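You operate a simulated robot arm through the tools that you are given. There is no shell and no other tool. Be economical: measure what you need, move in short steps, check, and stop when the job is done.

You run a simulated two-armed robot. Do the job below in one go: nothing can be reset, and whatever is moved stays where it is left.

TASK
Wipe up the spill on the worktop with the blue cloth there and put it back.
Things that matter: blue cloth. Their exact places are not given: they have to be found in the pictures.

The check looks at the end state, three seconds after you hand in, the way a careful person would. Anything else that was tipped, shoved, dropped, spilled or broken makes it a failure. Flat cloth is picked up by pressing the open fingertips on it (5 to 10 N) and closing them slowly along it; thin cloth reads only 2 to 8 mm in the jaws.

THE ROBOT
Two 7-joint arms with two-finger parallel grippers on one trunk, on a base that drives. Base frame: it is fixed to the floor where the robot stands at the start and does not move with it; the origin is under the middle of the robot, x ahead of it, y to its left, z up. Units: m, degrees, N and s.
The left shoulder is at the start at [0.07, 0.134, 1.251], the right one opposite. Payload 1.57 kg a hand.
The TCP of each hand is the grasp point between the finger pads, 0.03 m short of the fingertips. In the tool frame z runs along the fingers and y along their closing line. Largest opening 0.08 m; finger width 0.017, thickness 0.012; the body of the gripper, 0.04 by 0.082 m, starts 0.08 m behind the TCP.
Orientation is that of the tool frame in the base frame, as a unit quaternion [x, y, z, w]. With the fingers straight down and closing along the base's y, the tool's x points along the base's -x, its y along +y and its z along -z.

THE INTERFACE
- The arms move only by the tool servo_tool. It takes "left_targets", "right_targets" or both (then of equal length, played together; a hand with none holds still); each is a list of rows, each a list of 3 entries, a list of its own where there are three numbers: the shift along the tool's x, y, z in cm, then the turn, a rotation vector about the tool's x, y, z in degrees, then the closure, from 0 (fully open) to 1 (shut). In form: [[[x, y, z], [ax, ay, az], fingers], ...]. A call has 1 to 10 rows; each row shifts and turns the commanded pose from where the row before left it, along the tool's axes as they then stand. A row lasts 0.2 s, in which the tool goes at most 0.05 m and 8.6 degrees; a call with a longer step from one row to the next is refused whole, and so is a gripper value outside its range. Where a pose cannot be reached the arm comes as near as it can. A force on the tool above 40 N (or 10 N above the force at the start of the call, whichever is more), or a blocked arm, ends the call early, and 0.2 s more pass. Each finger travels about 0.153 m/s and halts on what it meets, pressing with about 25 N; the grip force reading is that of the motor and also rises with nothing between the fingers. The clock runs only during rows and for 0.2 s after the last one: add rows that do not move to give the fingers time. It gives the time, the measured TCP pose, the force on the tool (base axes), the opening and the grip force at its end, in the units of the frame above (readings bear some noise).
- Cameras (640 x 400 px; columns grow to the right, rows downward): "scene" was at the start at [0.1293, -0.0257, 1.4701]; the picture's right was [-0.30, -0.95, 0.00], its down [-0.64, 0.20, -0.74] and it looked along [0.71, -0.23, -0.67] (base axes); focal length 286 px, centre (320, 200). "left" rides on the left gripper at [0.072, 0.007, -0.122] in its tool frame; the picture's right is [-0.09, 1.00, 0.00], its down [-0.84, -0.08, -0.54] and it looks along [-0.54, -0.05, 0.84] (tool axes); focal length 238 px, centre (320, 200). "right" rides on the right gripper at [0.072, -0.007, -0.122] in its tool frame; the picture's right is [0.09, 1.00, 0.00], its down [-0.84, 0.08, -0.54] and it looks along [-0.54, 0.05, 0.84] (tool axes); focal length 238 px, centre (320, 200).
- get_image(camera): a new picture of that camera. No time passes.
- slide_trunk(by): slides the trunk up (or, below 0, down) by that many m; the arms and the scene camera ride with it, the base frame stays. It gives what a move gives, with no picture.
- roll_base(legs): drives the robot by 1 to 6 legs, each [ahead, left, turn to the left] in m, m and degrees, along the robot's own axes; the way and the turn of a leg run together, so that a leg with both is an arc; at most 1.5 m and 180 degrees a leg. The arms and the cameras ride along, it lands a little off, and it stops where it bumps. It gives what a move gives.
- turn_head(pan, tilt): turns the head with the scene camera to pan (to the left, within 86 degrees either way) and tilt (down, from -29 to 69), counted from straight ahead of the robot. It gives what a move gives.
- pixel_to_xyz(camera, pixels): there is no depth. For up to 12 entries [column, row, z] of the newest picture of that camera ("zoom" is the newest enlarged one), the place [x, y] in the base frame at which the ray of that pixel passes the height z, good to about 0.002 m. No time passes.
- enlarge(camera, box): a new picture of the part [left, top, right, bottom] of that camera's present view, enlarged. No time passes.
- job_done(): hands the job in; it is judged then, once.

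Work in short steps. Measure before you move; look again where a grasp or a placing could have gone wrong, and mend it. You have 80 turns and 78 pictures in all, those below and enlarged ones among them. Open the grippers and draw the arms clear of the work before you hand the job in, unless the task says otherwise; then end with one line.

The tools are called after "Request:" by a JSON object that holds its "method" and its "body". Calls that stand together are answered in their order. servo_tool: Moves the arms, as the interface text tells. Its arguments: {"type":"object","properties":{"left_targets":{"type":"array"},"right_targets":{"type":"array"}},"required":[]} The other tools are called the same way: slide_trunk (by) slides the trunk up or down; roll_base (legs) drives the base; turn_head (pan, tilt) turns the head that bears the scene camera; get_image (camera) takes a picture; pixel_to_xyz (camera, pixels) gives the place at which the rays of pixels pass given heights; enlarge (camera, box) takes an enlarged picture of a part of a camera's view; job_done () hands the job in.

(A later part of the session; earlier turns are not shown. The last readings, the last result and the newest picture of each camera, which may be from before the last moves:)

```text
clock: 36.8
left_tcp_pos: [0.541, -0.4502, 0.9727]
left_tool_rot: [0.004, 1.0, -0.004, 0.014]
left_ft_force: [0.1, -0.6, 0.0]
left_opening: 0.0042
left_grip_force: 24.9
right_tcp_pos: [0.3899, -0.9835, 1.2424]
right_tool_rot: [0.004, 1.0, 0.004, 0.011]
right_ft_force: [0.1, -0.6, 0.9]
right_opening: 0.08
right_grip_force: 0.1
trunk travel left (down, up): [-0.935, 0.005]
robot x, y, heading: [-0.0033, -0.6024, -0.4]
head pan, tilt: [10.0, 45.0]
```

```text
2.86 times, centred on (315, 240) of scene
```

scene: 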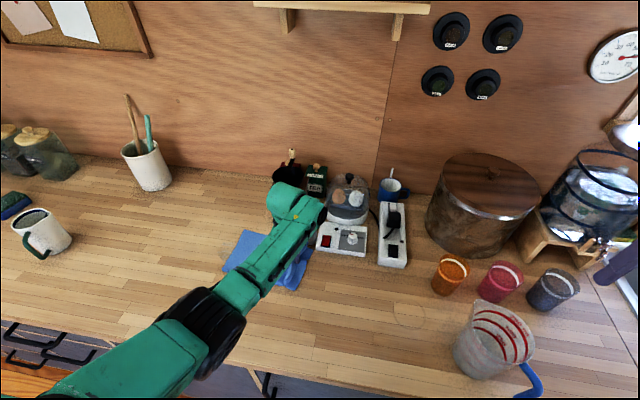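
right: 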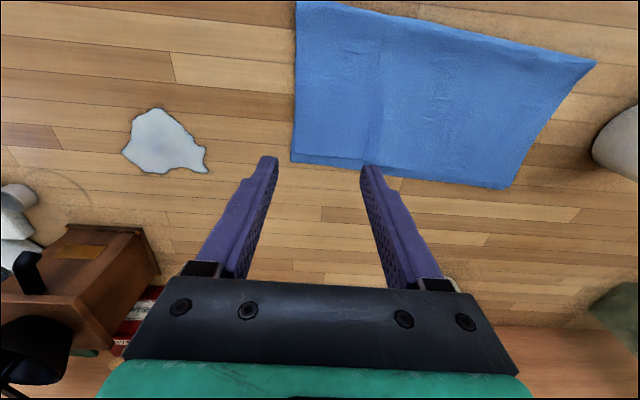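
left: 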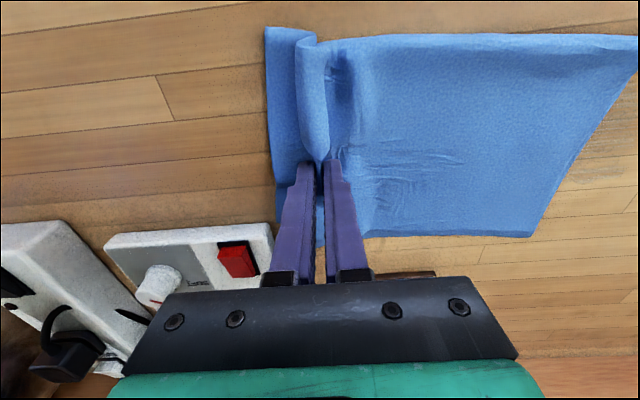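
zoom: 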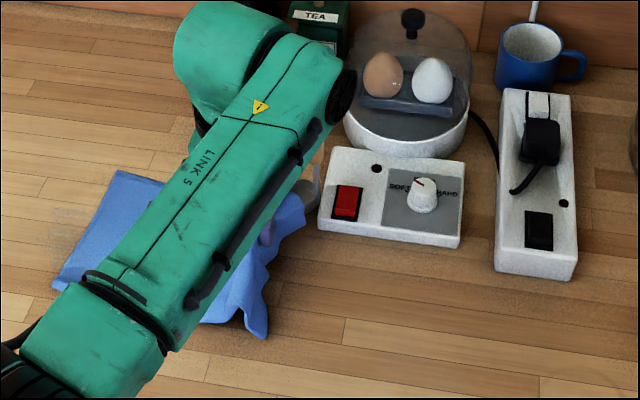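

The spoon stands where it was. A faint smear shows left of the cloth, so I lift the cloth clear to inspect the wiped area.

Request:
{"method": "servo_tool", "body": {"left_targets": [[[0, 0, -4], [0, 0, 0], 1], [[0, 0, -4], [0, 0, 0], 1], [[0, 0, -4], [0, 0, 0], 1], [[0, 0, -4], [0, 0, 0], 1], [[0, 0, -4], [0, 0, 0], 1], [[0, 0, -2], [0, 0, 0], 1], [[0, 0, 0], [0, 0, 0], 1], [[0, 0, 0], [0, 0, 0], 1]]}}

Request:
{"method": "get_image", "body": {"camera": "scene"}}

Request:
{"method": "get_image", "body": {"camera": "left"}}

```text
clock: 38.6
left_tcp_pos: [0.5332, -0.4477, 1.1942]
left_tool_rot: [0.003, 1.0, -0.003, 0.014]
left_ft_force: [-0.2, 0.2, -0.4]
left_opening: 0.0044
left_grip_force: 25.0
right_tcp_pos: [0.3895, -0.9815, 1.2448]
right_tool_rot: [0.005, 1.0, 0.005, 0.012]
right_ft_force: [-0.1, 0.8, -0.4]
right_opening: 0.0799
right_grip_force: 0.1
trunk travel left (down, up): [-0.935, 0.005]
robot x, y, heading: [0.0002, -0.6041, -0.2]
head pan, tilt: [10.0, 45.0]
```

```text
42 pictures are left
```

scene: 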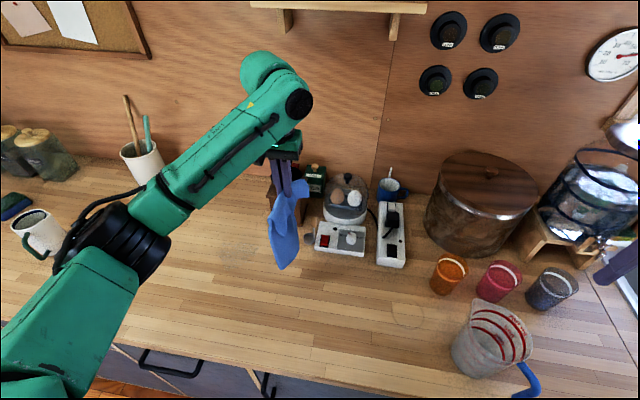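

```text
41 pictures are left
```

left: 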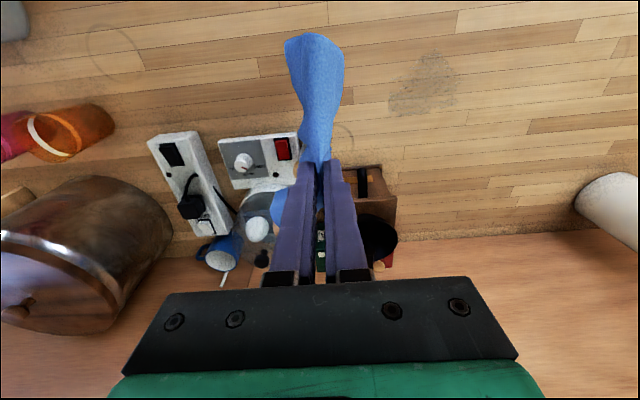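

A greyish residue remains at (425,85) in the left picture. I measure and enlarge it.

Request:
{"method": "pixel_to_xyz", "body": {"camera": "left", "pixels": [[388, 105, 0.9], [435, 52, 0.9], [460, 80, 0.9], [425, 115, 0.9], [345, 150, 0.9]]}}

Request:
{"method": "enlarge", "body": {"camera": "left", "box": [260, 20, 520, 180]}}

```text
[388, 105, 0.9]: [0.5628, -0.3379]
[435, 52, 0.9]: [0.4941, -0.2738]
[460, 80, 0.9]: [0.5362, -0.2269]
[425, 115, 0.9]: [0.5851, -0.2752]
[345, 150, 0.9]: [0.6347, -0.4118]
```

```text
2.46 times, centred on (390, 100) of left
```

zoom: 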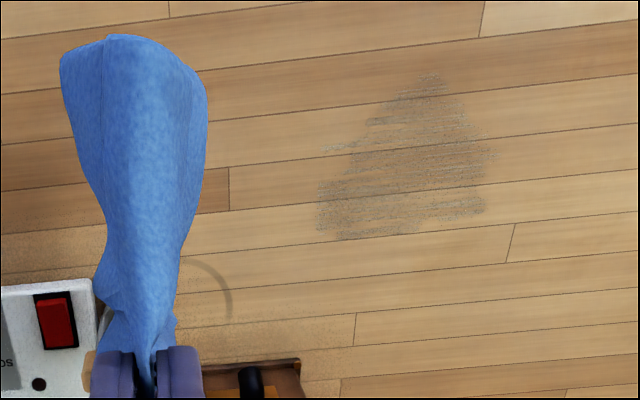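

A thin film remains, so I wipe again, with pressure this time. I roll left 0.155 with the cloth hanging free.

Request:
{"method": "roll_base", "body": {"legs": [[0, 0.155, 0]]}}

```text
clock: 40.0
left_tcp_pos: [0.5349, -0.2976, 1.1943]
left_tool_rot: [0.005, 1.0, -0.002, 0.014]
left_ft_force: [-0.4, -0.4, -0.2]
left_opening: 0.0046
left_grip_force: 25.0
right_tcp_pos: [0.3891, -0.8318, 1.2419]
right_tool_rot: [0.005, 1.0, 0.006, 0.012]
right_ft_force: [0.0, -0.4, 0.0]
right_opening: 0.08
right_grip_force: 0.0
trunk travel left (down, up): [-0.935, 0.005]
robot x, y, heading: [-0.004, -0.4508, -0.3]
head pan, tilt: [10.0, 45.0]
```

I lay the cloth down with an arc: left end first near y −0.165, then lowering while moving right across the residue.

Request:
{"method": "servo_tool", "body": {"left_targets": [[[0, 3.3, 2.5], [0, 0, 0], 1], [[0, 3.3, 2.5], [0, 0, 0], 1], [[0, 3.3, 2.5], [0, 0, 0], 1], [[0, 3.3, 2.4], [0, 0, 0], 1], [[0, -1.5, 4], [0, 0, 0], 1], [[0, -3, 3.5], [0, 0, 0], 1], [[0, -3.5, 3], [0, 0, 0], 1], [[0, -4, 2.5], [0, 0, 0], 1], [[0, -4, 1.5], [0, 0, 0], 1], [[0, 0, 1], [0, 0, 0], 1]]}}

Request:
{"method": "get_image", "body": {"camera": "left"}}

```text
clock: 42.2
left_tcp_pos: [0.5406, -0.3246, 0.9395]
left_tool_rot: [0.005, 1.0, -0.004, 0.015]
left_ft_force: [0.0, -0.1, 0.3]
left_opening: 0.0042
left_grip_force: 24.4
right_tcp_pos: [0.3894, -0.8279, 1.2453]
right_tool_rot: [0.006, 1.0, 0.002, 0.012]
right_ft_force: [0.5, -0.4, 0.1]
right_opening: 0.0802
right_grip_force: 0.1
trunk travel left (down, up): [-0.935, 0.005]
robot x, y, heading: [-0.0007, -0.4495, -0.3]
head pan, tilt: [10.0, 45.0]
```

```text
39 pictures are left
```

left: 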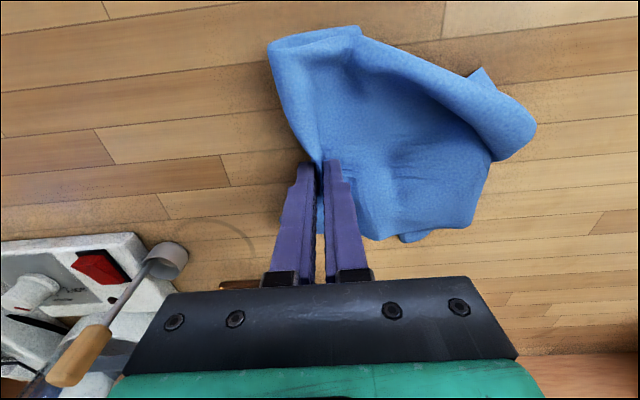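

The cloth covers the area a bit crumpled, fine for scrubbing. I press the tips down lightly and raster across the residue.

Request:
{"method": "servo_tool", "body": {"left_targets": [[[-3.5, 0, 0.5], [0, 0, 0], 1], [[0, 2, 0], [0, 0, 0], 1], [[4, 0, 0], [0, 0, 0], 1], [[4, 0, 0], [0, 0, 0], 1], [[0, 2, 0], [0, 0, 0], 1], [[-4, 0, 0], [0, 0, 0], 1], [[-4, 0, 0], [0, 0, 0], 1], [[0, 2, 0], [0, 0, 0], 1], [[4, 0, 0], [0, 0, 0], 1], [[4, 0, 0], [0, 0, 0], 1]]}}

Request:
{"method": "servo_tool", "body": {"left_targets": [[[0, 2.2, 0], [0, 0, 0], 1], [[-4, 0, 0], [0, 0, 0], 1], [[-4, 0, 0], [0, 0, 0], 1], [[4, -2, 0], [0, 0, 0], 1], [[4, -2, 0], [0, 0, 0], 1], [[-4, -1, 0], [0, 0, 0], 1], [[-4, -1, 0], [0, 0, 0], 1], [[4, -2, 0], [0, 0, 0], 1], [[2, -3, 0], [0, 0, 0], 1], [[-2, -3, 0], [0, 0, 0], 1]]}}

Request:
{"method": "get_image", "body": {"camera": "left"}}

```text
clock: 44.4
left_tcp_pos: [0.4838, -0.2639, 0.9355]
left_tool_rot: [0.005, 1.0, -0.003, 0.015]
left_ft_force: [-0.3, -0.1, 0.3]
left_opening: 0.0041
left_grip_force: 25.0
left hand out of reach, approached as far as the arm can: row 1
right_tcp_pos: [0.3888, -0.8302, 1.2445]
right_tool_rot: [0.005, 1.0, 0.005, 0.013]
right_ft_force: [-0.7, -0.1, -0.4]
right_opening: 0.08
right_grip_force: 0.1
trunk travel left (down, up): [-0.935, 0.005]
robot x, y, heading: [-0.0017, -0.4518, -0.7]
head pan, tilt: [10.0, 45.0]
```

```text
clock: 46.6
left_tcp_pos: [0.527, -0.3832, 0.9359]
left_tool_rot: [0.004, 1.0, -0.002, 0.012]
left_ft_force: [-0.8, 0.4, 0.2]
left_opening: 0.0031
left_grip_force: 24.0
right_tcp_pos: [0.394, -0.8312, 1.2432]
right_tool_rot: [0.006, 1.0, 0.004, 0.011]
right_ft_force: [0.1, -0.1, -0.2]
right_opening: 0.08
right_grip_force: 0.1
trunk travel left (down, up): [-0.935, 0.005]
robot x, y, heading: [-0.0057, -0.449, -0.3]
head pan, tilt: [10.0, 45.0]
```

```text
38 pictures are left
```

left: 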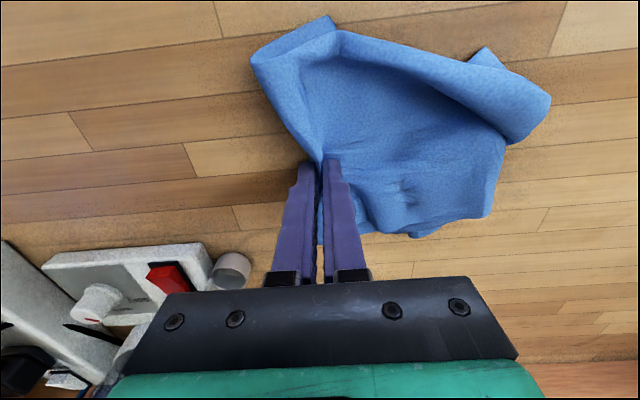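

I lift the cloth to inspect the spot again.

Request:
{"method": "servo_tool", "body": {"left_targets": [[[0, 0, -4], [0, 0, 0], 1], [[0, 0, -4], [0, 0, 0], 1], [[0, 0, -4], [0, 0, 0], 1], [[0, 0, -4], [0, 0, 0], 1], [[0, 0, -4.5], [0, 0, 0], 1], [[0, 0, -4.5], [0, 0, 0], 1], [[0, 0, 0], [0, 0, 0], 1], [[0, 0, 0], [0, 0, 0], 1]]}}

Request:
{"method": "get_image", "body": {"camera": "left"}}

Request:
{"method": "get_image", "body": {"camera": "scene"}}

```text
clock: 48.4
left_tcp_pos: [0.5569, -0.3843, 1.1635]
left_tool_rot: [0.005, 1.0, -0.005, 0.015]
left_ft_force: [-0.2, -0.2, -0.7]
left_opening: 0.0032
left_grip_force: 24.6
left hand out of reach, approached as far as the arm can: row 5, 6
right_tcp_pos: [0.3905, -0.829, 1.2447]
right_tool_rot: [0.005, 1.0, 0.003, 0.012]
right_ft_force: [0.1, -0.3, -0.1]
right_opening: 0.0798
right_grip_force: 0.0
trunk travel left (down, up): [-0.935, 0.005]
robot x, y, heading: [-0.0033, -0.4526, -0.4]
head pan, tilt: [10.0, 45.0]
```

```text
37 pictures are left
```

left: 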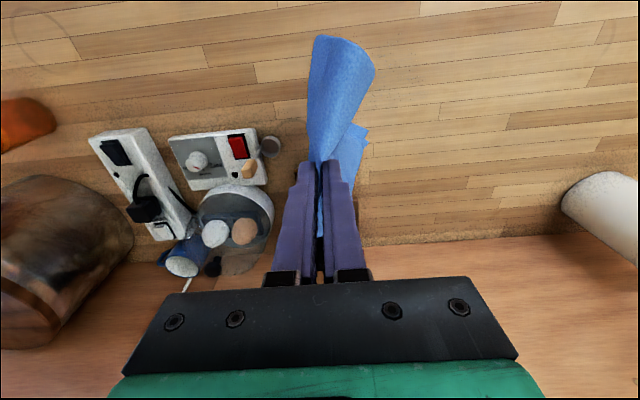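

```text
36 pictures are left
```

scene: 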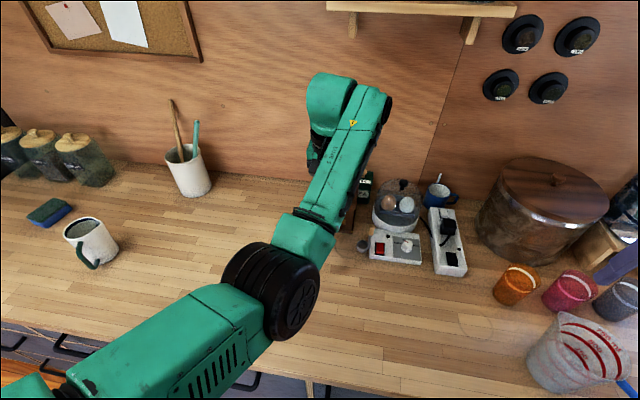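

The area right of the cloth looks clean; I shift the hand right-to-left a bit by rolling left 0.1 and look from another angle to be sure.

Request:
{"method": "roll_base", "body": {"legs": [[0, 0.12, 0]]}}

Request:
{"method": "get_image", "body": {"camera": "left"}}

Request:
{"method": "get_image", "body": {"camera": "scene"}}

```text
clock: 49.6
left_tcp_pos: [0.5571, -0.2706, 1.1633]
left_tool_rot: [0.006, 1.0, -0.002, 0.015]
left_ft_force: [0.3, 0.2, -0.4]
left_opening: 0.0037
left_grip_force: 24.7
right_tcp_pos: [0.3896, -0.7145, 1.2427]
right_tool_rot: [0.006, 1.0, 0.006, 0.013]
right_ft_force: [-0.3, 0.3, -0.4]
right_opening: 0.0799
right_grip_force: 0.1
trunk travel left (down, up): [-0.935, 0.005]
robot x, y, heading: [0.0024, -0.3317, -0.4]
head pan, tilt: [10.0, 45.0]
```

```text
35 pictures are left
```

left: 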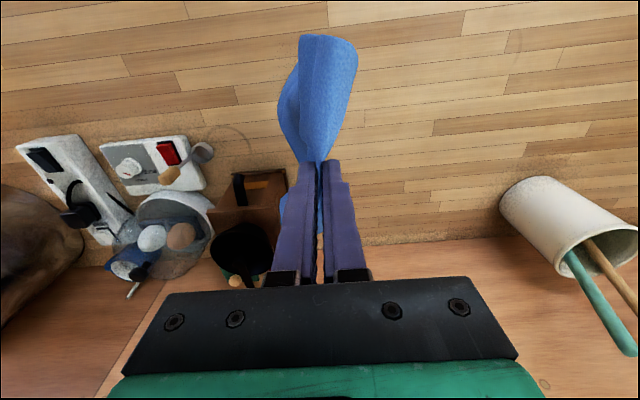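

```text
34 pictures are left
```

scene: 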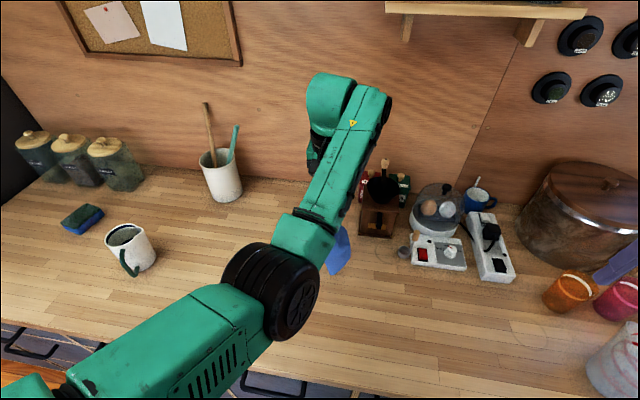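

The wiped area is clean and everything stands. Now I return the cloth: roll left 0.13, then move the hand to about (0.485, 0.10) high up.

Request:
{"method": "roll_base", "body": {"legs": [[0, 0.13, 0]]}}

Request:
{"method": "servo_tool", "body": {"left_targets": [[[1, 3, -1], [0, 0, 0], 1], [[1, 3, -1], [0, 0, 0], 1], [[1, 3, -1], [0, 0, 0], 1], [[1, 3, 0], [0, 0, 0], 1], [[1, 3, 0], [0, 0, 0], 1], [[1, 3, 0], [0, 0, 0], 1], [[1, 3, 0], [0, 0, 0], 1], [[0, 2.5, 0], [0, 0, 0], 1], [[0, 0, 0], [0, 0, 0], 1]]}}

Request:
{"method": "get_image", "body": {"camera": "scene"}}

Request:
{"method": "get_image", "body": {"camera": "left"}}

```text
clock: 50.9
left_tcp_pos: [0.5587, -0.1425, 1.1623]
left_tool_rot: [0.006, 1.0, -0.002, 0.015]
left_ft_force: [0.0, -0.8, 0.2]
left_opening: 0.0031
left_grip_force: 24.3
right_tcp_pos: [0.3918, -0.5858, 1.2414]
right_tool_rot: [0.006, 1.0, 0.006, 0.012]
right_ft_force: [-0.1, -0.2, -0.4]
right_opening: 0.08
right_grip_force: 0.0
trunk travel left (down, up): [-0.935, 0.005]
robot x, y, heading: [-0.0013, -0.2015, -0.6]
head pan, tilt: [10.0, 45.0]
```

```text
clock: 52.9
left_tcp_pos: [0.5238, 0.0996, 1.1753]
left_tool_rot: [0.006, 1.0, -0.003, 0.015]
left_ft_force: [-0.2, -0.2, 0.4]
left_opening: 0.0033
left_grip_force: 24.1
left hand out of reach, approached as far as the arm can: row 1, 2, 3
right_tcp_pos: [0.3919, -0.5819, 1.2443]
right_tool_rot: [0.006, 1.0, 0.004, 0.013]
right_ft_force: [0.4, -0.3, 0.2]
right_opening: 0.0799
right_grip_force: 0.1
trunk travel left (down, up): [-0.935, 0.005]
robot x, y, heading: [0.0018, -0.2022, -0.7]
head pan, tilt: [10.0, 45.0]
```

```text
33 pictures are left
```

scene: 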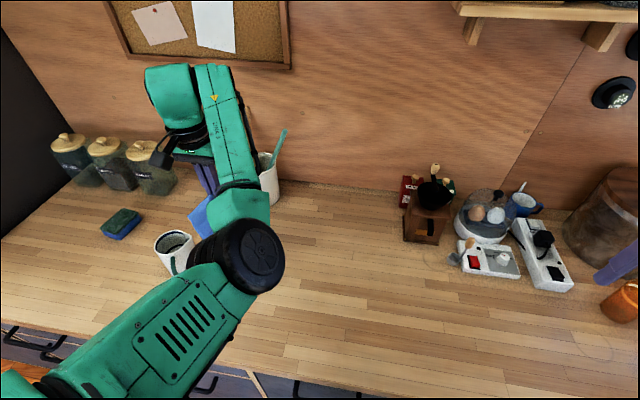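

```text
32 pictures are left
```

left: 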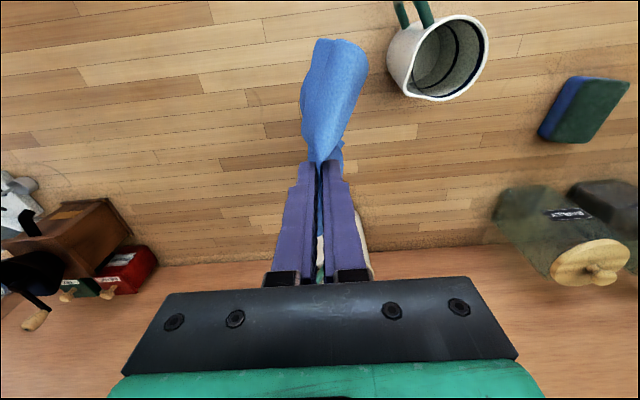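

The elbow is now inboard, away from the mug. I lay the cloth down: left end first at y≈0.11, arcing down rightward to (0.485, −0.09).

Request:
{"method": "servo_tool", "body": {"left_targets": [[[2, 1, 3], [0, 0, 0], 1], [[2, 0, 2], [0, 0, 0], 1], [[0, -1.5, 4], [0, 0, 0], 1], [[0, -2.5, 3.5], [0, 0, 0], 1], [[0, -3, 3.5], [0, 0, 0], 1], [[0, -3, 3], [0, 0, 0], 1], [[0, -3.5, 2.5], [0, 0, 0], 1], [[0, -3.5, 1.5], [0, 0, 0], 1], [[0, -3, 0.5], [0, 0, 0], 1], [[0, 0, 0], [0, 0, 0], 1]]}}

Request:
{"method": "get_image", "body": {"camera": "left"}}

Request:
{"method": "get_image", "body": {"camera": "scene"}}

```text
clock: 54.9
left_tcp_pos: [0.5083, -0.0033, 0.9571]
left_tool_rot: [-0.029, 0.997, 0.055, 0.037]
left_ft_force: [0.3, -1.0, -0.3]
left_opening: 0.0035
left_grip_force: 24.3
right_tcp_pos: [0.3908, -0.5815, 1.2428]
right_tool_rot: [0.006, 1.0, 0.004, 0.013]
right_ft_force: [0.3, -0.2, -0.4]
right_opening: 0.0799
right_grip_force: 0.0
trunk travel left (down, up): [-0.935, 0.005]
robot x, y, heading: [0.0019, -0.2015, -0.2]
head pan, tilt: [10.0, 45.0]
stopped in row 9 (left hand): the arm was blocked; the commanded pose is now the measured one
```

```text
31 pictures are left
```

left: 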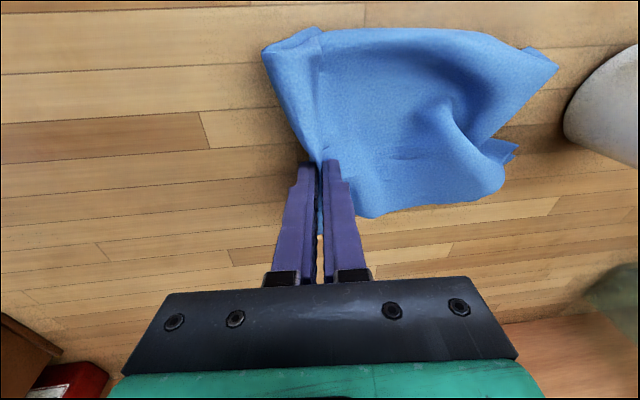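

```text
30 pictures are left
```

scene: 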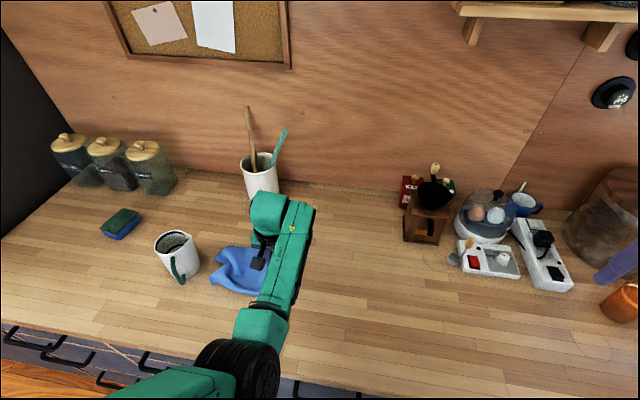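

The arm got blocked by its own posture at y −0.003; I use the base to pull the remaining way right.

Request:
{"method": "roll_base", "body": {"legs": [[0, -0.09, 0]]}}

Request:
{"method": "servo_tool", "body": {"left_targets": [[[0.5, 0, 0.5], [0, 0, 0], 1], [[0.5, 0, 0.5], [0, 0, 0], 1], [[0.5, 0, 0.5], [0, 0, 0], 1], [[0, 0, 0], [0, 0, 0], 1]]}}

Request:
{"method": "get_image", "body": {"camera": "left"}}

Request:
{"method": "get_image", "body": {"camera": "scene"}}

```text
clock: 56.0
left_tcp_pos: [0.5076, -0.0878, 0.9546]
left_tool_rot: [-0.028, 0.998, 0.053, 0.038]
left_ft_force: [0.4, -0.3, -0.1]
left_opening: 0.0032
left_grip_force: 24.0
right_tcp_pos: [0.3907, -0.6647, 1.246]
right_tool_rot: [0.006, 1.0, 0.001, 0.012]
right_ft_force: [0.3, 0.5, 0.3]
right_opening: 0.0801
right_grip_force: 0.1
trunk travel left (down, up): [-0.935, 0.005]
robot x, y, heading: [-0.002, -0.2929, -0.6]
head pan, tilt: [10.0, 45.0]
```

```text
clock: 57.0
left_tcp_pos: [0.5006, -0.082, 0.9473]
left_tool_rot: [-0.034, 0.996, 0.062, 0.046]
left_ft_force: [-0.6, 0.2, 0.0]
left_opening: 0.0036
left_grip_force: 24.0
right_tcp_pos: [0.3912, -0.6719, 1.2437]
right_tool_rot: [0.006, 1.0, 0.004, 0.012]
right_ft_force: [0.1, -0.7, -0.5]
right_opening: 0.0798
right_grip_force: 0.2
trunk travel left (down, up): [-0.935, 0.005]
robot x, y, heading: [-0.001, -0.2877, -0.4]
head pan, tilt: [10.0, 45.0]
```

```text
29 pictures are left
```

left: 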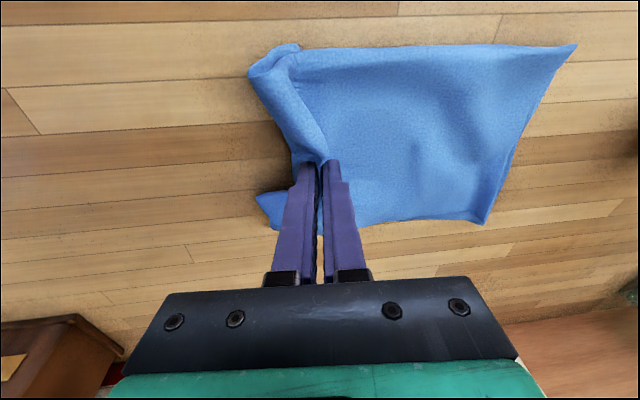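

```text
28 pictures are left
```

scene: 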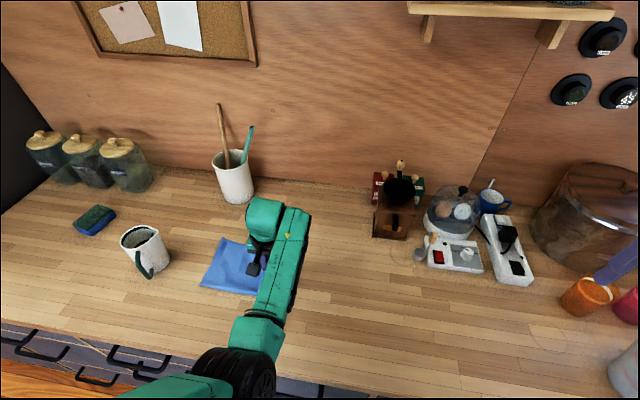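

The cloth lies fairly flat. I measure its corners before releasing.

Request:
{"method": "pixel_to_xyz", "body": {"camera": "left", "pixels": [[578, 45, 0.902], [485, 222, 0.902], [250, 75, 0.905], [258, 200, 0.902]]}}

```text
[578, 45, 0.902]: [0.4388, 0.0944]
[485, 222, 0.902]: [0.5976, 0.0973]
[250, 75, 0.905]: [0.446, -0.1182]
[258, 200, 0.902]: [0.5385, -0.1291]
```

The cloth sits about 4 cm right and 3.5 cm forward of its original place. I release, lift, and will re-grip near the left end to pull it back and flat.

Request:
{"method": "servo_tool", "body": {"left_targets": [[[0, 0, 0], [0, 0, 0], 0.7], [[0, 0, 0], [0, 0, 0], 0.4], [[0, 0, 0], [0, 0, 0], 0.3], [[0, 0, -3], [0, 0, 0], 0.3], [[0, 0, -4], [0, 0, 0], 0.3], [[0, 0, -4], [0, 0, 0], 0.3]]}}

Request:
{"method": "get_image", "body": {"camera": "left"}}

```text
clock: 58.4
left_tcp_pos: [0.483, -0.0683, 1.0478]
left_tool_rot: [-0.045, 0.994, 0.093, 0.035]
left_ft_force: [-0.4, 0.0, 0.2]
left_opening: 0.0561
left_grip_force: 0.1
right_tcp_pos: [0.3908, -0.6707, 1.2438]
right_tool_rot: [0.006, 1.0, 0.004, 0.012]
right_ft_force: [0.6, 0.0, 0.6]
right_opening: 0.0801
right_grip_force: 0.1
trunk travel left (down, up): [-0.935, 0.005]
robot x, y, heading: [-0.0024, -0.2873, -0.5]
head pan, tilt: [10.0, 45.0]
```

```text
27 pictures are left
```

left: 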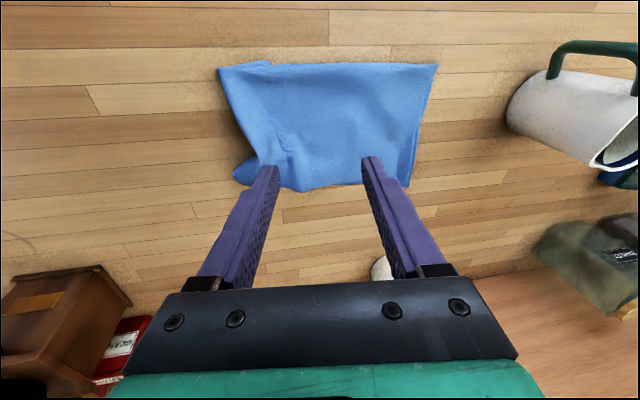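

The hand has tilted by about 10°; I correct its orientation while staying high.

Request:
{"method": "servo_tool", "body": {"left_targets": [[[0, 0, -2], [3.6, 1.3, 1.7], 0.3], [[0, 0, -2], [3.6, 1.3, 1.7], 0.3], [[0, 0, 0], [3.5, 1.3, 1.7], 0.3], [[0, 0, 0], [0, 0, 0], 0.3]]}}

Request:
{"method": "get_image", "body": {"camera": "scene"}}

```text
clock: 59.4
left_tcp_pos: [0.4933, -0.0761, 1.0797]
left_tool_rot: [-0.002, 1.0, -0.013, 0.004]
left_ft_force: [0.2, -1.2, -0.8]
left_opening: 0.0559
left_grip_force: 0.0
left hand out of reach, approached as far as the arm can: row 2, 3
right_tcp_pos: [0.3903, -0.6714, 1.2429]
right_tool_rot: [0.006, 1.0, 0.004, 0.013]
right_ft_force: [0.2, -0.4, 0.0]
right_opening: 0.0799
right_grip_force: 0.0
trunk travel left (down, up): [-0.935, 0.005]
robot x, y, heading: [-0.002, -0.2928, -0.7]
head pan, tilt: [10.0, 45.0]
```

```text
26 pictures are left
```

scene: 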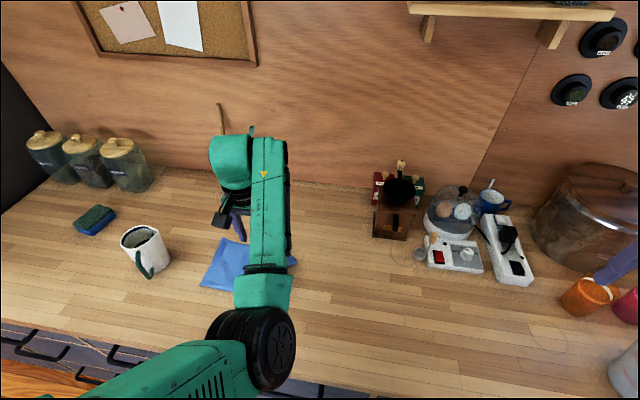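

Orientation is right again. I move the hand to (0.52, 0.055) above the cloth's left end and down to z≈0.99.

Request:
{"method": "servo_tool", "body": {"left_targets": [[[-0.5, 2.6, 0], [0, 0, 0], 0.3], [[-0.5, 2.6, 0], [0, 0, 0], 0.3], [[-0.5, 2.6, 0], [0, 0, 0], 0.3], [[-0.5, 2.6, 0], [0, 0, 0], 0.3], [[-0.5, 2.6, 0], [0, 0, 0], 0.3], [[0, 0, 3], [0, 0, 0], 0.3], [[0, 0, 3], [0, 0, 0], 0.3], [[0, 0, 3], [0, 0, 0], 0.3], [[0, 0, 0], [0, 0, 0], 0.3]]}}

Request:
{"method": "get_image", "body": {"camera": "left"}}

```text
clock: 61.4
left_tcp_pos: [0.5228, 0.0171, 0.9806]
left_tool_rot: [0.017, 0.999, -0.037, 0.003]
left_ft_force: [0.5, -0.3, -0.3]
left_opening: 0.056
left_grip_force: 0.0
right_tcp_pos: [0.3908, -0.6715, 1.2438]
right_tool_rot: [0.005, 1.0, 0.004, 0.011]
right_ft_force: [-0.2, -0.5, 0.0]
right_opening: 0.0798
right_grip_force: 0.0
trunk travel left (down, up): [-0.935, 0.005]
robot x, y, heading: [0.0007, -0.2896, -0.4]
head pan, tilt: [10.0, 45.0]
```

```text
25 pictures are left
```

left: 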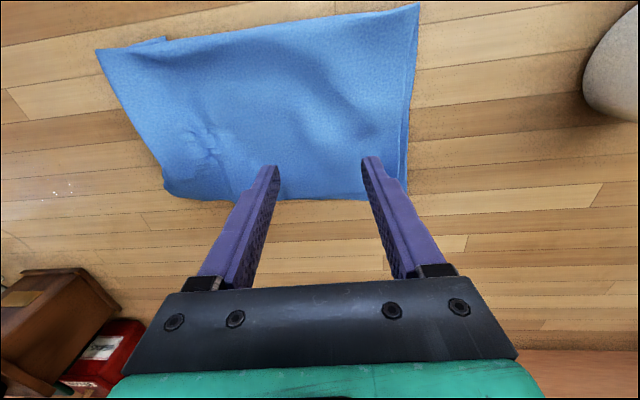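

The cloth is quite flat now, but small whitish flecks show at (65,188). I enlarge and locate them.

Request:
{"method": "enlarge", "body": {"camera": "left", "box": [0, 140, 160, 240]}}

Request:
{"method": "pixel_to_xyz", "body": {"camera": "left", "pixels": [[65, 188, 0.9], [30, 190, 0.9], [97, 50, 0.902], [166, 190, 0.902], [418, 5, 0.902], [405, 195, 0.902]]}}

Request:
{"method": "enlarge", "body": {"camera": "scene", "box": [270, 210, 430, 310]}}

```text
4.00 times, centred on (80, 190) of left
```

zoom: 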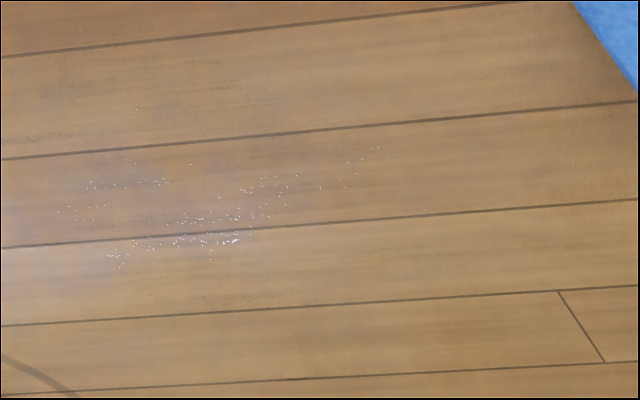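

```text
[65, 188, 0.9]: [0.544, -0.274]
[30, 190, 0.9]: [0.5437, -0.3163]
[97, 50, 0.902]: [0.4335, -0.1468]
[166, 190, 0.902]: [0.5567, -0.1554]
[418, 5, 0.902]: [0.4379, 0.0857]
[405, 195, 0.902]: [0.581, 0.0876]
```

```text
4.00 times, centred on (350, 260) of scene
```

zoom: 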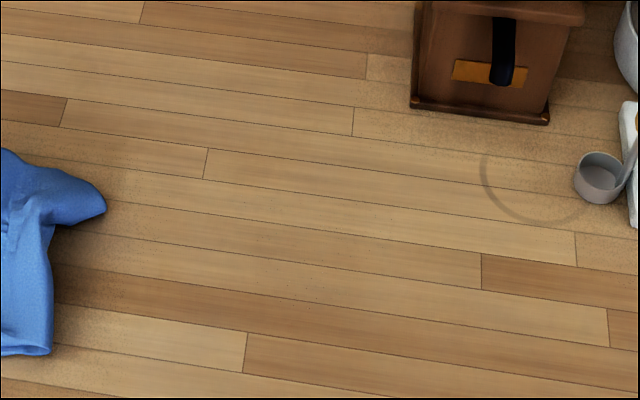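

Those are glints of a very thin leftover film at (0.54, −0.27…−0.32). I'll do one more pass: roll right 0.12 to grip the right end again, correcting the small tilt.

Request:
{"method": "roll_base", "body": {"legs": [[0, -0.11, 0]]}}

Request:
{"method": "servo_tool", "body": {"left_targets": [[[0, 0, 0], [-4.2, 0.3, -1.9], 0.3], [[0.5, 0, 1.5], [0, 0, 0], 0.3], [[0.5, 0, 1.5], [0, 0, 0], 0.3], [[0, 0, 0], [0, 0, 0], 0.3]]}}

Request:
{"method": "get_image", "body": {"camera": "left"}}

```text
clock: 62.6
left_tcp_pos: [0.5203, -0.0881, 0.981]
left_tool_rot: [0.017, 0.999, -0.04, 0.003]
left_ft_force: [1.0, -0.4, 0.2]
left_opening: 0.0559
left_grip_force: 0.1
right_tcp_pos: [0.3912, -0.7741, 1.2454]
right_tool_rot: [0.006, 1.0, 0.002, 0.012]
right_ft_force: [0.6, 0.2, -0.6]
right_opening: 0.0799
right_grip_force: 0.0
trunk travel left (down, up): [-0.935, 0.005]
robot x, y, heading: [0.0034, -0.396, -0.6]
head pan, tilt: [10.0, 45.0]
```

```text
clock: 63.6
left_tcp_pos: [0.5103, -0.0921, 0.951]
left_tool_rot: [0.0, 1.0, 0.0, 0.0]
left_ft_force: [-0.8, -0.7, -0.3]
left_opening: 0.0561
left_grip_force: 0.1
right_tcp_pos: [0.3897, -0.7803, 1.2442]
right_tool_rot: [0.005, 1.0, 0.004, 0.012]
right_ft_force: [0.1, 0.0, -0.7]
right_opening: 0.0801
right_grip_force: 0.1
trunk travel left (down, up): [-0.935, 0.005]
robot x, y, heading: [-0.0007, -0.3998, -0.5]
head pan, tilt: [10.0, 45.0]
```

```text
22 pictures are left
```

left: 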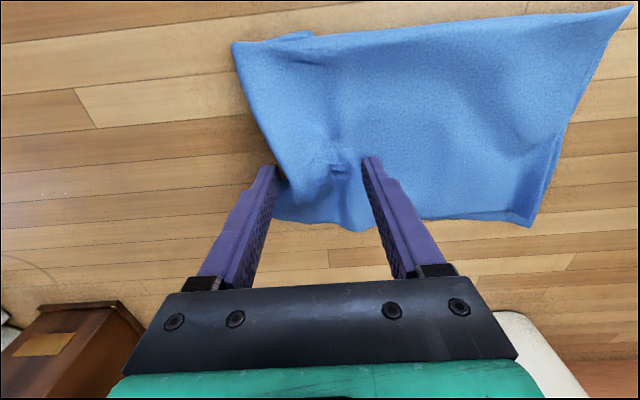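

Pose is upright now. I shift 1.5 cm left and 1 cm back, press down gently and check the force.

Request:
{"method": "servo_tool", "body": {"left_targets": [[[1, 1.5, 0], [0, 0, 0], 0.3], [[0, 0, 1.2], [0, 0, 0], 0.3], [[0, 0, 0.5], [0, 0, 0], 0.3], [[0, 0, 0.2], [0, 0, 0], 0.3], [[0, 0, 0], [0, 0, 0], 0.3]]}}

```text
clock: 64.8
left_tcp_pos: [0.5013, -0.078, 0.9326]
left_tool_rot: [0.0, 1.0, -0.001, 0.001]
left_ft_force: [-0.4, -0.5, 3.6]
left_opening: 0.0562
left_grip_force: 0.0
right_tcp_pos: [0.3907, -0.7791, 1.2442]
right_tool_rot: [0.006, 1.0, 0.005, 0.011]
right_ft_force: [-0.1, 0.3, -1.0]
right_opening: 0.0798
right_grip_force: 0.0
trunk travel left (down, up): [-0.935, 0.005]
robot x, y, heading: [-0.0027, -0.3995, -0.3]
head pan, tilt: [10.0, 45.0]
```

3.6 N; I add 1.5 mm and close slowly, then ease up 4 mm and shift 4.5 cm forward.

Request:
{"method": "servo_tool", "body": {"left_targets": [[[0, 0, 0.15], [0, 0, 0], 0.3], [[0, 0, 0], [0, 0, 0], 0.4], [[0, 0, 0], [0, 0, 0], 0.5], [[0, 0, 0], [0, 0, 0], 0.6], [[0, 0, 0], [0, 0, 0], 0.7], [[0, 0, 0], [0, 0, 0], 0.8], [[0, 0, 0], [0, 0, 0], 0.9], [[0, 0, 0], [0, 0, 0], 1], [[0, 0, 0], [0, 0, 0], 1], [[0, 0, 0], [0, 0, 0], 1]]}}

Request:
{"method": "servo_tool", "body": {"left_targets": [[[0, 0, -0.4], [0, 0, 0], 1], [[-1.5, 0, 0], [0, 0, 0], 1], [[-1.5, 0, 0], [0, 0, 0], 1], [[-1, 0, 0], [0, 0, 0], 1], [[0, 0, 0], [0, 0, 0], 1]]}}

Request:
{"method": "get_image", "body": {"camera": "left"}}

```text
clock: 67.0
left_tcp_pos: [0.499, -0.0786, 0.9321]
left_tool_rot: [0.0, 1.0, 0.0, 0.002]
left_ft_force: [1.2, 0.4, 16.6]
left_opening: 0.0066
left_grip_force: 24.9
right_tcp_pos: [0.3885, -0.7809, 1.245]
right_tool_rot: [0.006, 1.0, 0.004, 0.013]
right_ft_force: [0.4, 0.8, 0.1]
right_opening: 0.0802
right_grip_force: 0.1
trunk travel left (down, up): [-0.935, 0.005]
robot x, y, heading: [-0.0028, -0.401, -0.6]
head pan, tilt: [10.0, 45.0]
```

```text
clock: 68.2
left_tcp_pos: [0.5416, -0.0772, 0.9345]
left_tool_rot: [0.0, 1.0, -0.001, 0.001]
left_ft_force: [-0.3, -0.1, -0.2]
left_opening: 0.0067
left_grip_force: 25.2
right_tcp_pos: [0.3908, -0.7799, 1.2428]
right_tool_rot: [0.005, 1.0, 0.003, 0.013]
right_ft_force: [-0.2, 1.1, 0.0]
right_opening: 0.08
right_grip_force: 0.0
trunk travel left (down, up): [-0.935, 0.005]
robot x, y, heading: [-0.0022, -0.4002, -0.5]
head pan, tilt: [10.0, 45.0]
```

```text
21 pictures are left
```

left: 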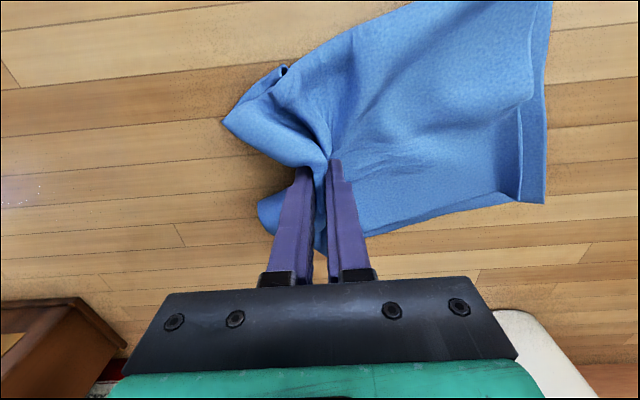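

Held again (6.7 mm). I drag over the spot with the base, adding a short back-and-forth.

Request:
{"method": "roll_base", "body": {"legs": [[0, -0.27, 0], [0, 0.05, 0], [0, -0.06, 0]]}}

Request:
{"method": "servo_tool", "body": {"left_targets": [[[2, 2, 0.1], [0, 0, 0], 1], [[2, 2, 0], [0, 0, 0], 1], [[-3.5, 0, 0], [0, 0, 0], 1], [[-3, 0, 0], [0, 0, 0], 1], [[3, 2, 0], [0, 0, 0], 1], [[3.5, 0, 0], [0, 0, 0], 1], [[-3.5, 2, 0], [0, 0, 0], 1], [[-3, 0, 0], [0, 0, 0], 1], [[3, -3, 0], [0, 0, 0], 1], [[0, -3.5, 0], [0, 0, 0], 1]]}}

Request:
{"method": "servo_tool", "body": {"left_targets": [[[0, -1.5, -2], [0, 0, 0], 1], [[0, 0, -4], [0, 0, 0], 1], [[0, 0, -4], [0, 0, 0], 1], [[0, 0, -4], [0, 0, 0], 1], [[0, 0, -4], [0, 0, 0], 1], [[0, 0, -4], [0, 0, 0], 1], [[0, 0, 0], [0, 0, 0], 1], [[0, 0, 0], [0, 0, 0], 1]]}}

Request:
{"method": "get_image", "body": {"camera": "left"}}

```text
clock: 71.2
left_tcp_pos: [0.5391, -0.3517, 0.9327]
left_tool_rot: [0.001, 1.0, -0.005, 0.001]
left_ft_force: [0.0, -0.4, -0.2]
left_opening: 0.0065
left_grip_force: 24.6
right_tcp_pos: [0.3861, -1.0546, 1.2472]
right_tool_rot: [0.005, 1.0, 0.002, 0.013]
right_ft_force: [0.2, 0.7, 0.5]
right_opening: 0.08
right_grip_force: 0.0
trunk travel left (down, up): [-0.935, 0.005]
robot x, y, heading: [-0.0043, -0.6812, -0.2]
head pan, tilt: [10.0, 45.0]
```

```text
clock: 73.4
left_tcp_pos: [0.484, -0.3419, 0.9342]
left_tool_rot: [-0.001, 1.0, 0.0, 0.0]
left_ft_force: [0.4, 0.9, -0.1]
left_opening: 0.0065
left_grip_force: 25.2
left hand out of reach, approached as far as the arm can: row 4, 8
right_tcp_pos: [0.388, -1.0616, 1.2437]
right_tool_rot: [0.005, 1.0, 0.005, 0.012]
right_ft_force: [-0.8, -0.2, 0.2]
right_opening: 0.0798
right_grip_force: 0.1
trunk travel left (down, up): [-0.935, 0.005]
robot x, y, heading: [-0.0022, -0.6789, -0.4]
head pan, tilt: [10.0, 45.0]
```

```text
clock: 75.2
left_tcp_pos: [0.4832, -0.3563, 1.1531]
left_tool_rot: [0.0, 1.0, -0.001, 0.0]
left_ft_force: [0.5, 0.8, 0.0]
left_opening: 0.0064
left_grip_force: 24.7
right_tcp_pos: [0.3855, -1.061, 1.2436]
right_tool_rot: [0.005, 1.0, 0.005, 0.012]
right_ft_force: [0.7, 0.3, -0.9]
right_opening: 0.0801
right_grip_force: 0.0
trunk travel left (down, up): [-0.935, 0.005]
robot x, y, heading: [-0.004, -0.6794, -0.6]
head pan, tilt: [10.0, 45.0]
```

```text
20 pictures are left
```

left: 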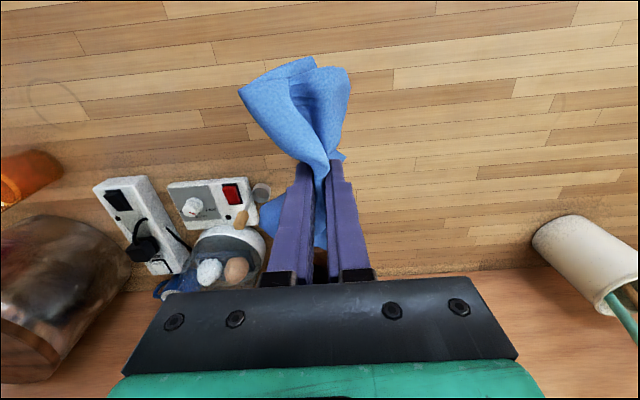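

The spot is clean now. I carry the cloth back: roll left 0.475 so the hand is near (0.485, 0.12).

Request:
{"method": "roll_base", "body": {"legs": [[0, 0.475, 0]]}}

Request:
{"method": "get_image", "body": {"camera": "left"}}

Request:
{"method": "get_image", "body": {"camera": "scene"}}

```text
clock: 78.0
left_tcp_pos: [0.488, 0.1214, 1.1527]
left_tool_rot: [0.0, 1.0, 0.0, 0.001]
left_ft_force: [-0.2, -0.1, -0.5]
left_opening: 0.0064
left_grip_force: 25.5
right_tcp_pos: [0.3916, -0.5841, 1.2431]
right_tool_rot: [0.005, 1.0, 0.005, 0.012]
right_ft_force: [0.2, 1.0, -0.2]
right_opening: 0.0802
right_grip_force: 0.2
trunk travel left (down, up): [-0.935, 0.005]
robot x, y, heading: [0.0014, -0.2014, -0.6]
head pan, tilt: [10.0, 45.0]
```

```text
19 pictures are left
```

left: 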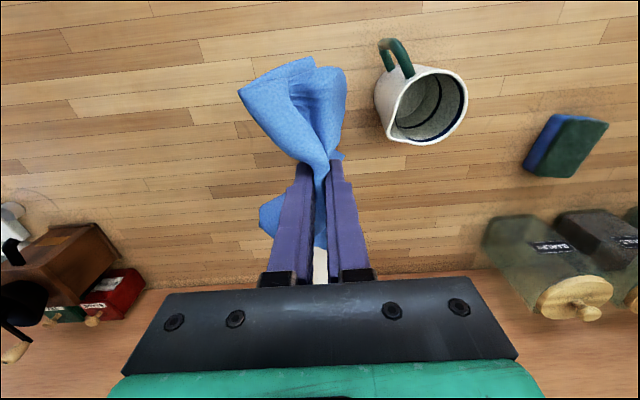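

```text
18 pictures are left
```

scene: 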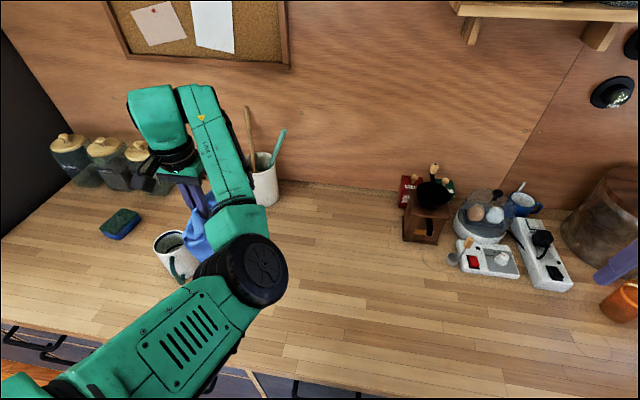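

The worktop is clean and items in place. I lower in an arc to about (0.485, 0.03, 0.98), then pull the rest with the base.

Request:
{"method": "servo_tool", "body": {"left_targets": [[[0, 0, 3.5], [0, 0, 0], 1], [[0, -1.5, 4], [0, 0, 0], 1], [[0, -2.5, 3.5], [0, 0, 0], 1], [[0, -2.5, 3], [0, 0, 0], 1], [[0, -2.5, 2.5], [0, 0, 0], 1], [[0, 0, 0], [0, 0, 0], 1]]}}

Request:
{"method": "roll_base", "body": {"legs": [[0, -0.05, 0]]}}

Request:
{"method": "servo_tool", "body": {"left_targets": [[[0, 0, 1.5], [0, 0, 0], 1], [[0, 0, 1.5], [0, 0, 0], 1], [[0, 0, 1], [0, 0, 0], 1], [[0, 0, 0], [0, 0, 0], 1]]}}

Request:
{"method": "get_image", "body": {"camera": "left"}}

```text
clock: 79.5
left_tcp_pos: [0.4941, 0.061, 0.997]
left_tool_rot: [-0.018, 1.0, 0.019, 0.012]
left_ft_force: [0.7, -0.1, -1.0]
left_opening: 0.0062
left_grip_force: 25.2
right_tcp_pos: [0.3911, -0.5824, 1.2433]
right_tool_rot: [0.004, 1.0, 0.004, 0.013]
right_ft_force: [0.2, -0.7, -0.6]
right_opening: 0.0799
right_grip_force: 0.1
trunk travel left (down, up): [-0.935, 0.005]
robot x, y, heading: [-0.0002, -0.2014, -0.5]
head pan, tilt: [10.0, 45.0]
```

```text
clock: 80.4
left_tcp_pos: [0.491, 0.0191, 0.9933]
left_tool_rot: [-0.018, 1.0, 0.018, 0.007]
left_ft_force: [0.1, 0.7, -0.6]
left_opening: 0.0065
left_grip_force: 24.5
right_tcp_pos: [0.392, -0.6225, 1.2471]
right_tool_rot: [0.006, 1.0, 0.0, 0.012]
right_ft_force: [-0.2, 0.2, -0.3]
right_opening: 0.0801
right_grip_force: 0.1
trunk travel left (down, up): [-0.935, 0.005]
robot x, y, heading: [-0.0013, -0.2512, -0.3]
head pan, tilt: [10.0, 45.0]
```

```text
clock: 81.4
left_tcp_pos: [0.4915, 0.0121, 0.9556]
left_tool_rot: [-0.018, 1.0, 0.022, 0.007]
left_ft_force: [0.1, -0.6, 0.8]
left_opening: 0.0064
left_grip_force: 24.7
right_tcp_pos: [0.3901, -0.6338, 1.2441]
right_tool_rot: [0.005, 1.0, 0.004, 0.013]
right_ft_force: [-0.1, 0.2, -0.7]
right_opening: 0.0798
right_grip_force: 0.1
trunk travel left (down, up): [-0.935, 0.005]
robot x, y, heading: [-0.0024, -0.2482, -0.8]
head pan, tilt: [10.0, 45.0]
```

```text
17 pictures are left
```

left: 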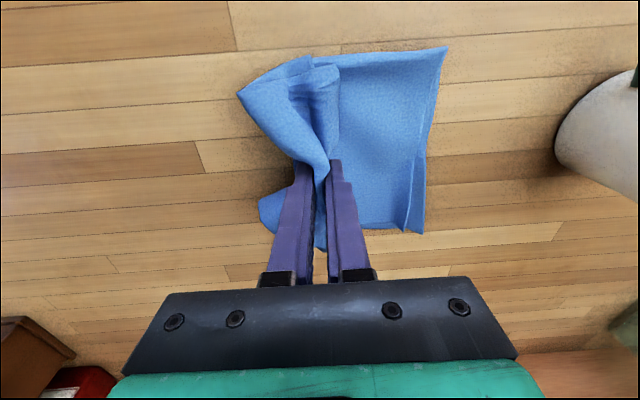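

The left end is down and neat. I lower 1 cm more and pull the right end out by rolling −0.10.

Request:
{"method": "servo_tool", "body": {"left_targets": [[[0, 0, 0.8], [0, 0, 0], 1], [[0, 0, 0.6], [0, 0, 0], 1], [[0, 0, 0], [0, 0, 0], 1]]}}

Request:
{"method": "roll_base", "body": {"legs": [[0, -0.09, 0]]}}

Request:
{"method": "get_image", "body": {"camera": "left"}}

Request:
{"method": "pixel_to_xyz", "body": {"camera": "left", "pixels": [[320, 100, 0.902]]}}

```text
clock: 82.2
left_tcp_pos: [0.4913, 0.0152, 0.9409]
left_tool_rot: [-0.018, 1.0, 0.022, 0.008]
left_ft_force: [-0.4, -0.2, 0.4]
left_opening: 0.0064
left_grip_force: 24.9
right_tcp_pos: [0.3903, -0.6322, 1.2442]
right_tool_rot: [0.005, 1.0, 0.003, 0.012]
right_ft_force: [0.0, 0.0, 0.4]
right_opening: 0.08
right_grip_force: 0.1
trunk travel left (down, up): [-0.935, 0.005]
robot x, y, heading: [0.0023, -0.2558, -0.6]
head pan, tilt: [10.0, 45.0]
```

```text
clock: 83.3
left_tcp_pos: [0.4903, -0.0702, 0.9395]
left_tool_rot: [-0.019, 1.0, 0.02, 0.008]
left_ft_force: [0.2, -0.1, -0.7]
left_opening: 0.006
left_grip_force: 25.7
right_tcp_pos: [0.3889, -0.7154, 1.247]
right_tool_rot: [0.004, 1.0, 0.0, 0.013]
right_ft_force: [-0.6, 0.3, 0.6]
right_opening: 0.08
right_grip_force: 0.0
trunk travel left (down, up): [-0.935, 0.005]
robot x, y, heading: [-0.0003, -0.3419, -0.6]
head pan, tilt: [10.0, 45.0]
```

```text
16 pictures are left
```

left: 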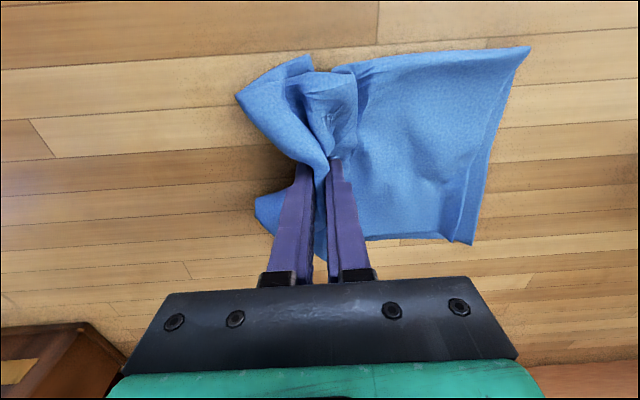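

```text
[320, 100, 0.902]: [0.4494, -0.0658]
```

Right end is in place, with some bunching at the grip. I release and lift, then look.

Request:
{"method": "servo_tool", "body": {"left_targets": [[[0, 0, 0], [0, 0, 0], 0.7], [[0, 0, 0], [0, 0, 0], 0.4], [[0, 0, 0], [0, 0, 0], 0.3], [[0, 0, -3], [0, 0, 0], 0.3], [[0, 0, -3], [2, 0.8, 2], 0.3], [[0, 0, 0], [0, 0, 0], 0.3]]}}

Request:
{"method": "get_image", "body": {"camera": "left"}}

```text
clock: 84.7
left_tcp_pos: [0.49, -0.0774, 1.0]
left_tool_rot: [-0.001, 1.0, 0.004, 0.001]
left_ft_force: [-0.3, -1.2, -0.3]
left_opening: 0.0562
left_grip_force: 0.1
right_tcp_pos: [0.3902, -0.7214, 1.2433]
right_tool_rot: [0.005, 1.0, 0.003, 0.012]
right_ft_force: [0.6, 0.2, -0.1]
right_opening: 0.0799
right_grip_force: 0.0
trunk travel left (down, up): [-0.935, 0.005]
robot x, y, heading: [-0.0026, -0.341, -0.5]
head pan, tilt: [10.0, 45.0]
```

```text
15 pictures are left
```

left: 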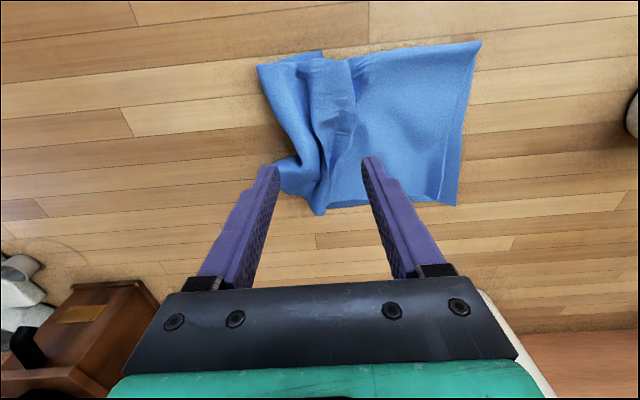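

A fold remains on the right portion; pulling the left end leftwards should open it. I measure the edges.

Request:
{"method": "pixel_to_xyz", "body": {"camera": "left", "pixels": [[482, 42, 0.902], [457, 205, 0.902], [258, 66, 0.902], [280, 192, 0.902], [320, 214, 0.902]]}}

```text
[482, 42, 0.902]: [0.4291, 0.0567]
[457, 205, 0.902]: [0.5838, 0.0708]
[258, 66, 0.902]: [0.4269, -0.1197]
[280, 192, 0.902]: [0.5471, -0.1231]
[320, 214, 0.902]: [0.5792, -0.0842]
```

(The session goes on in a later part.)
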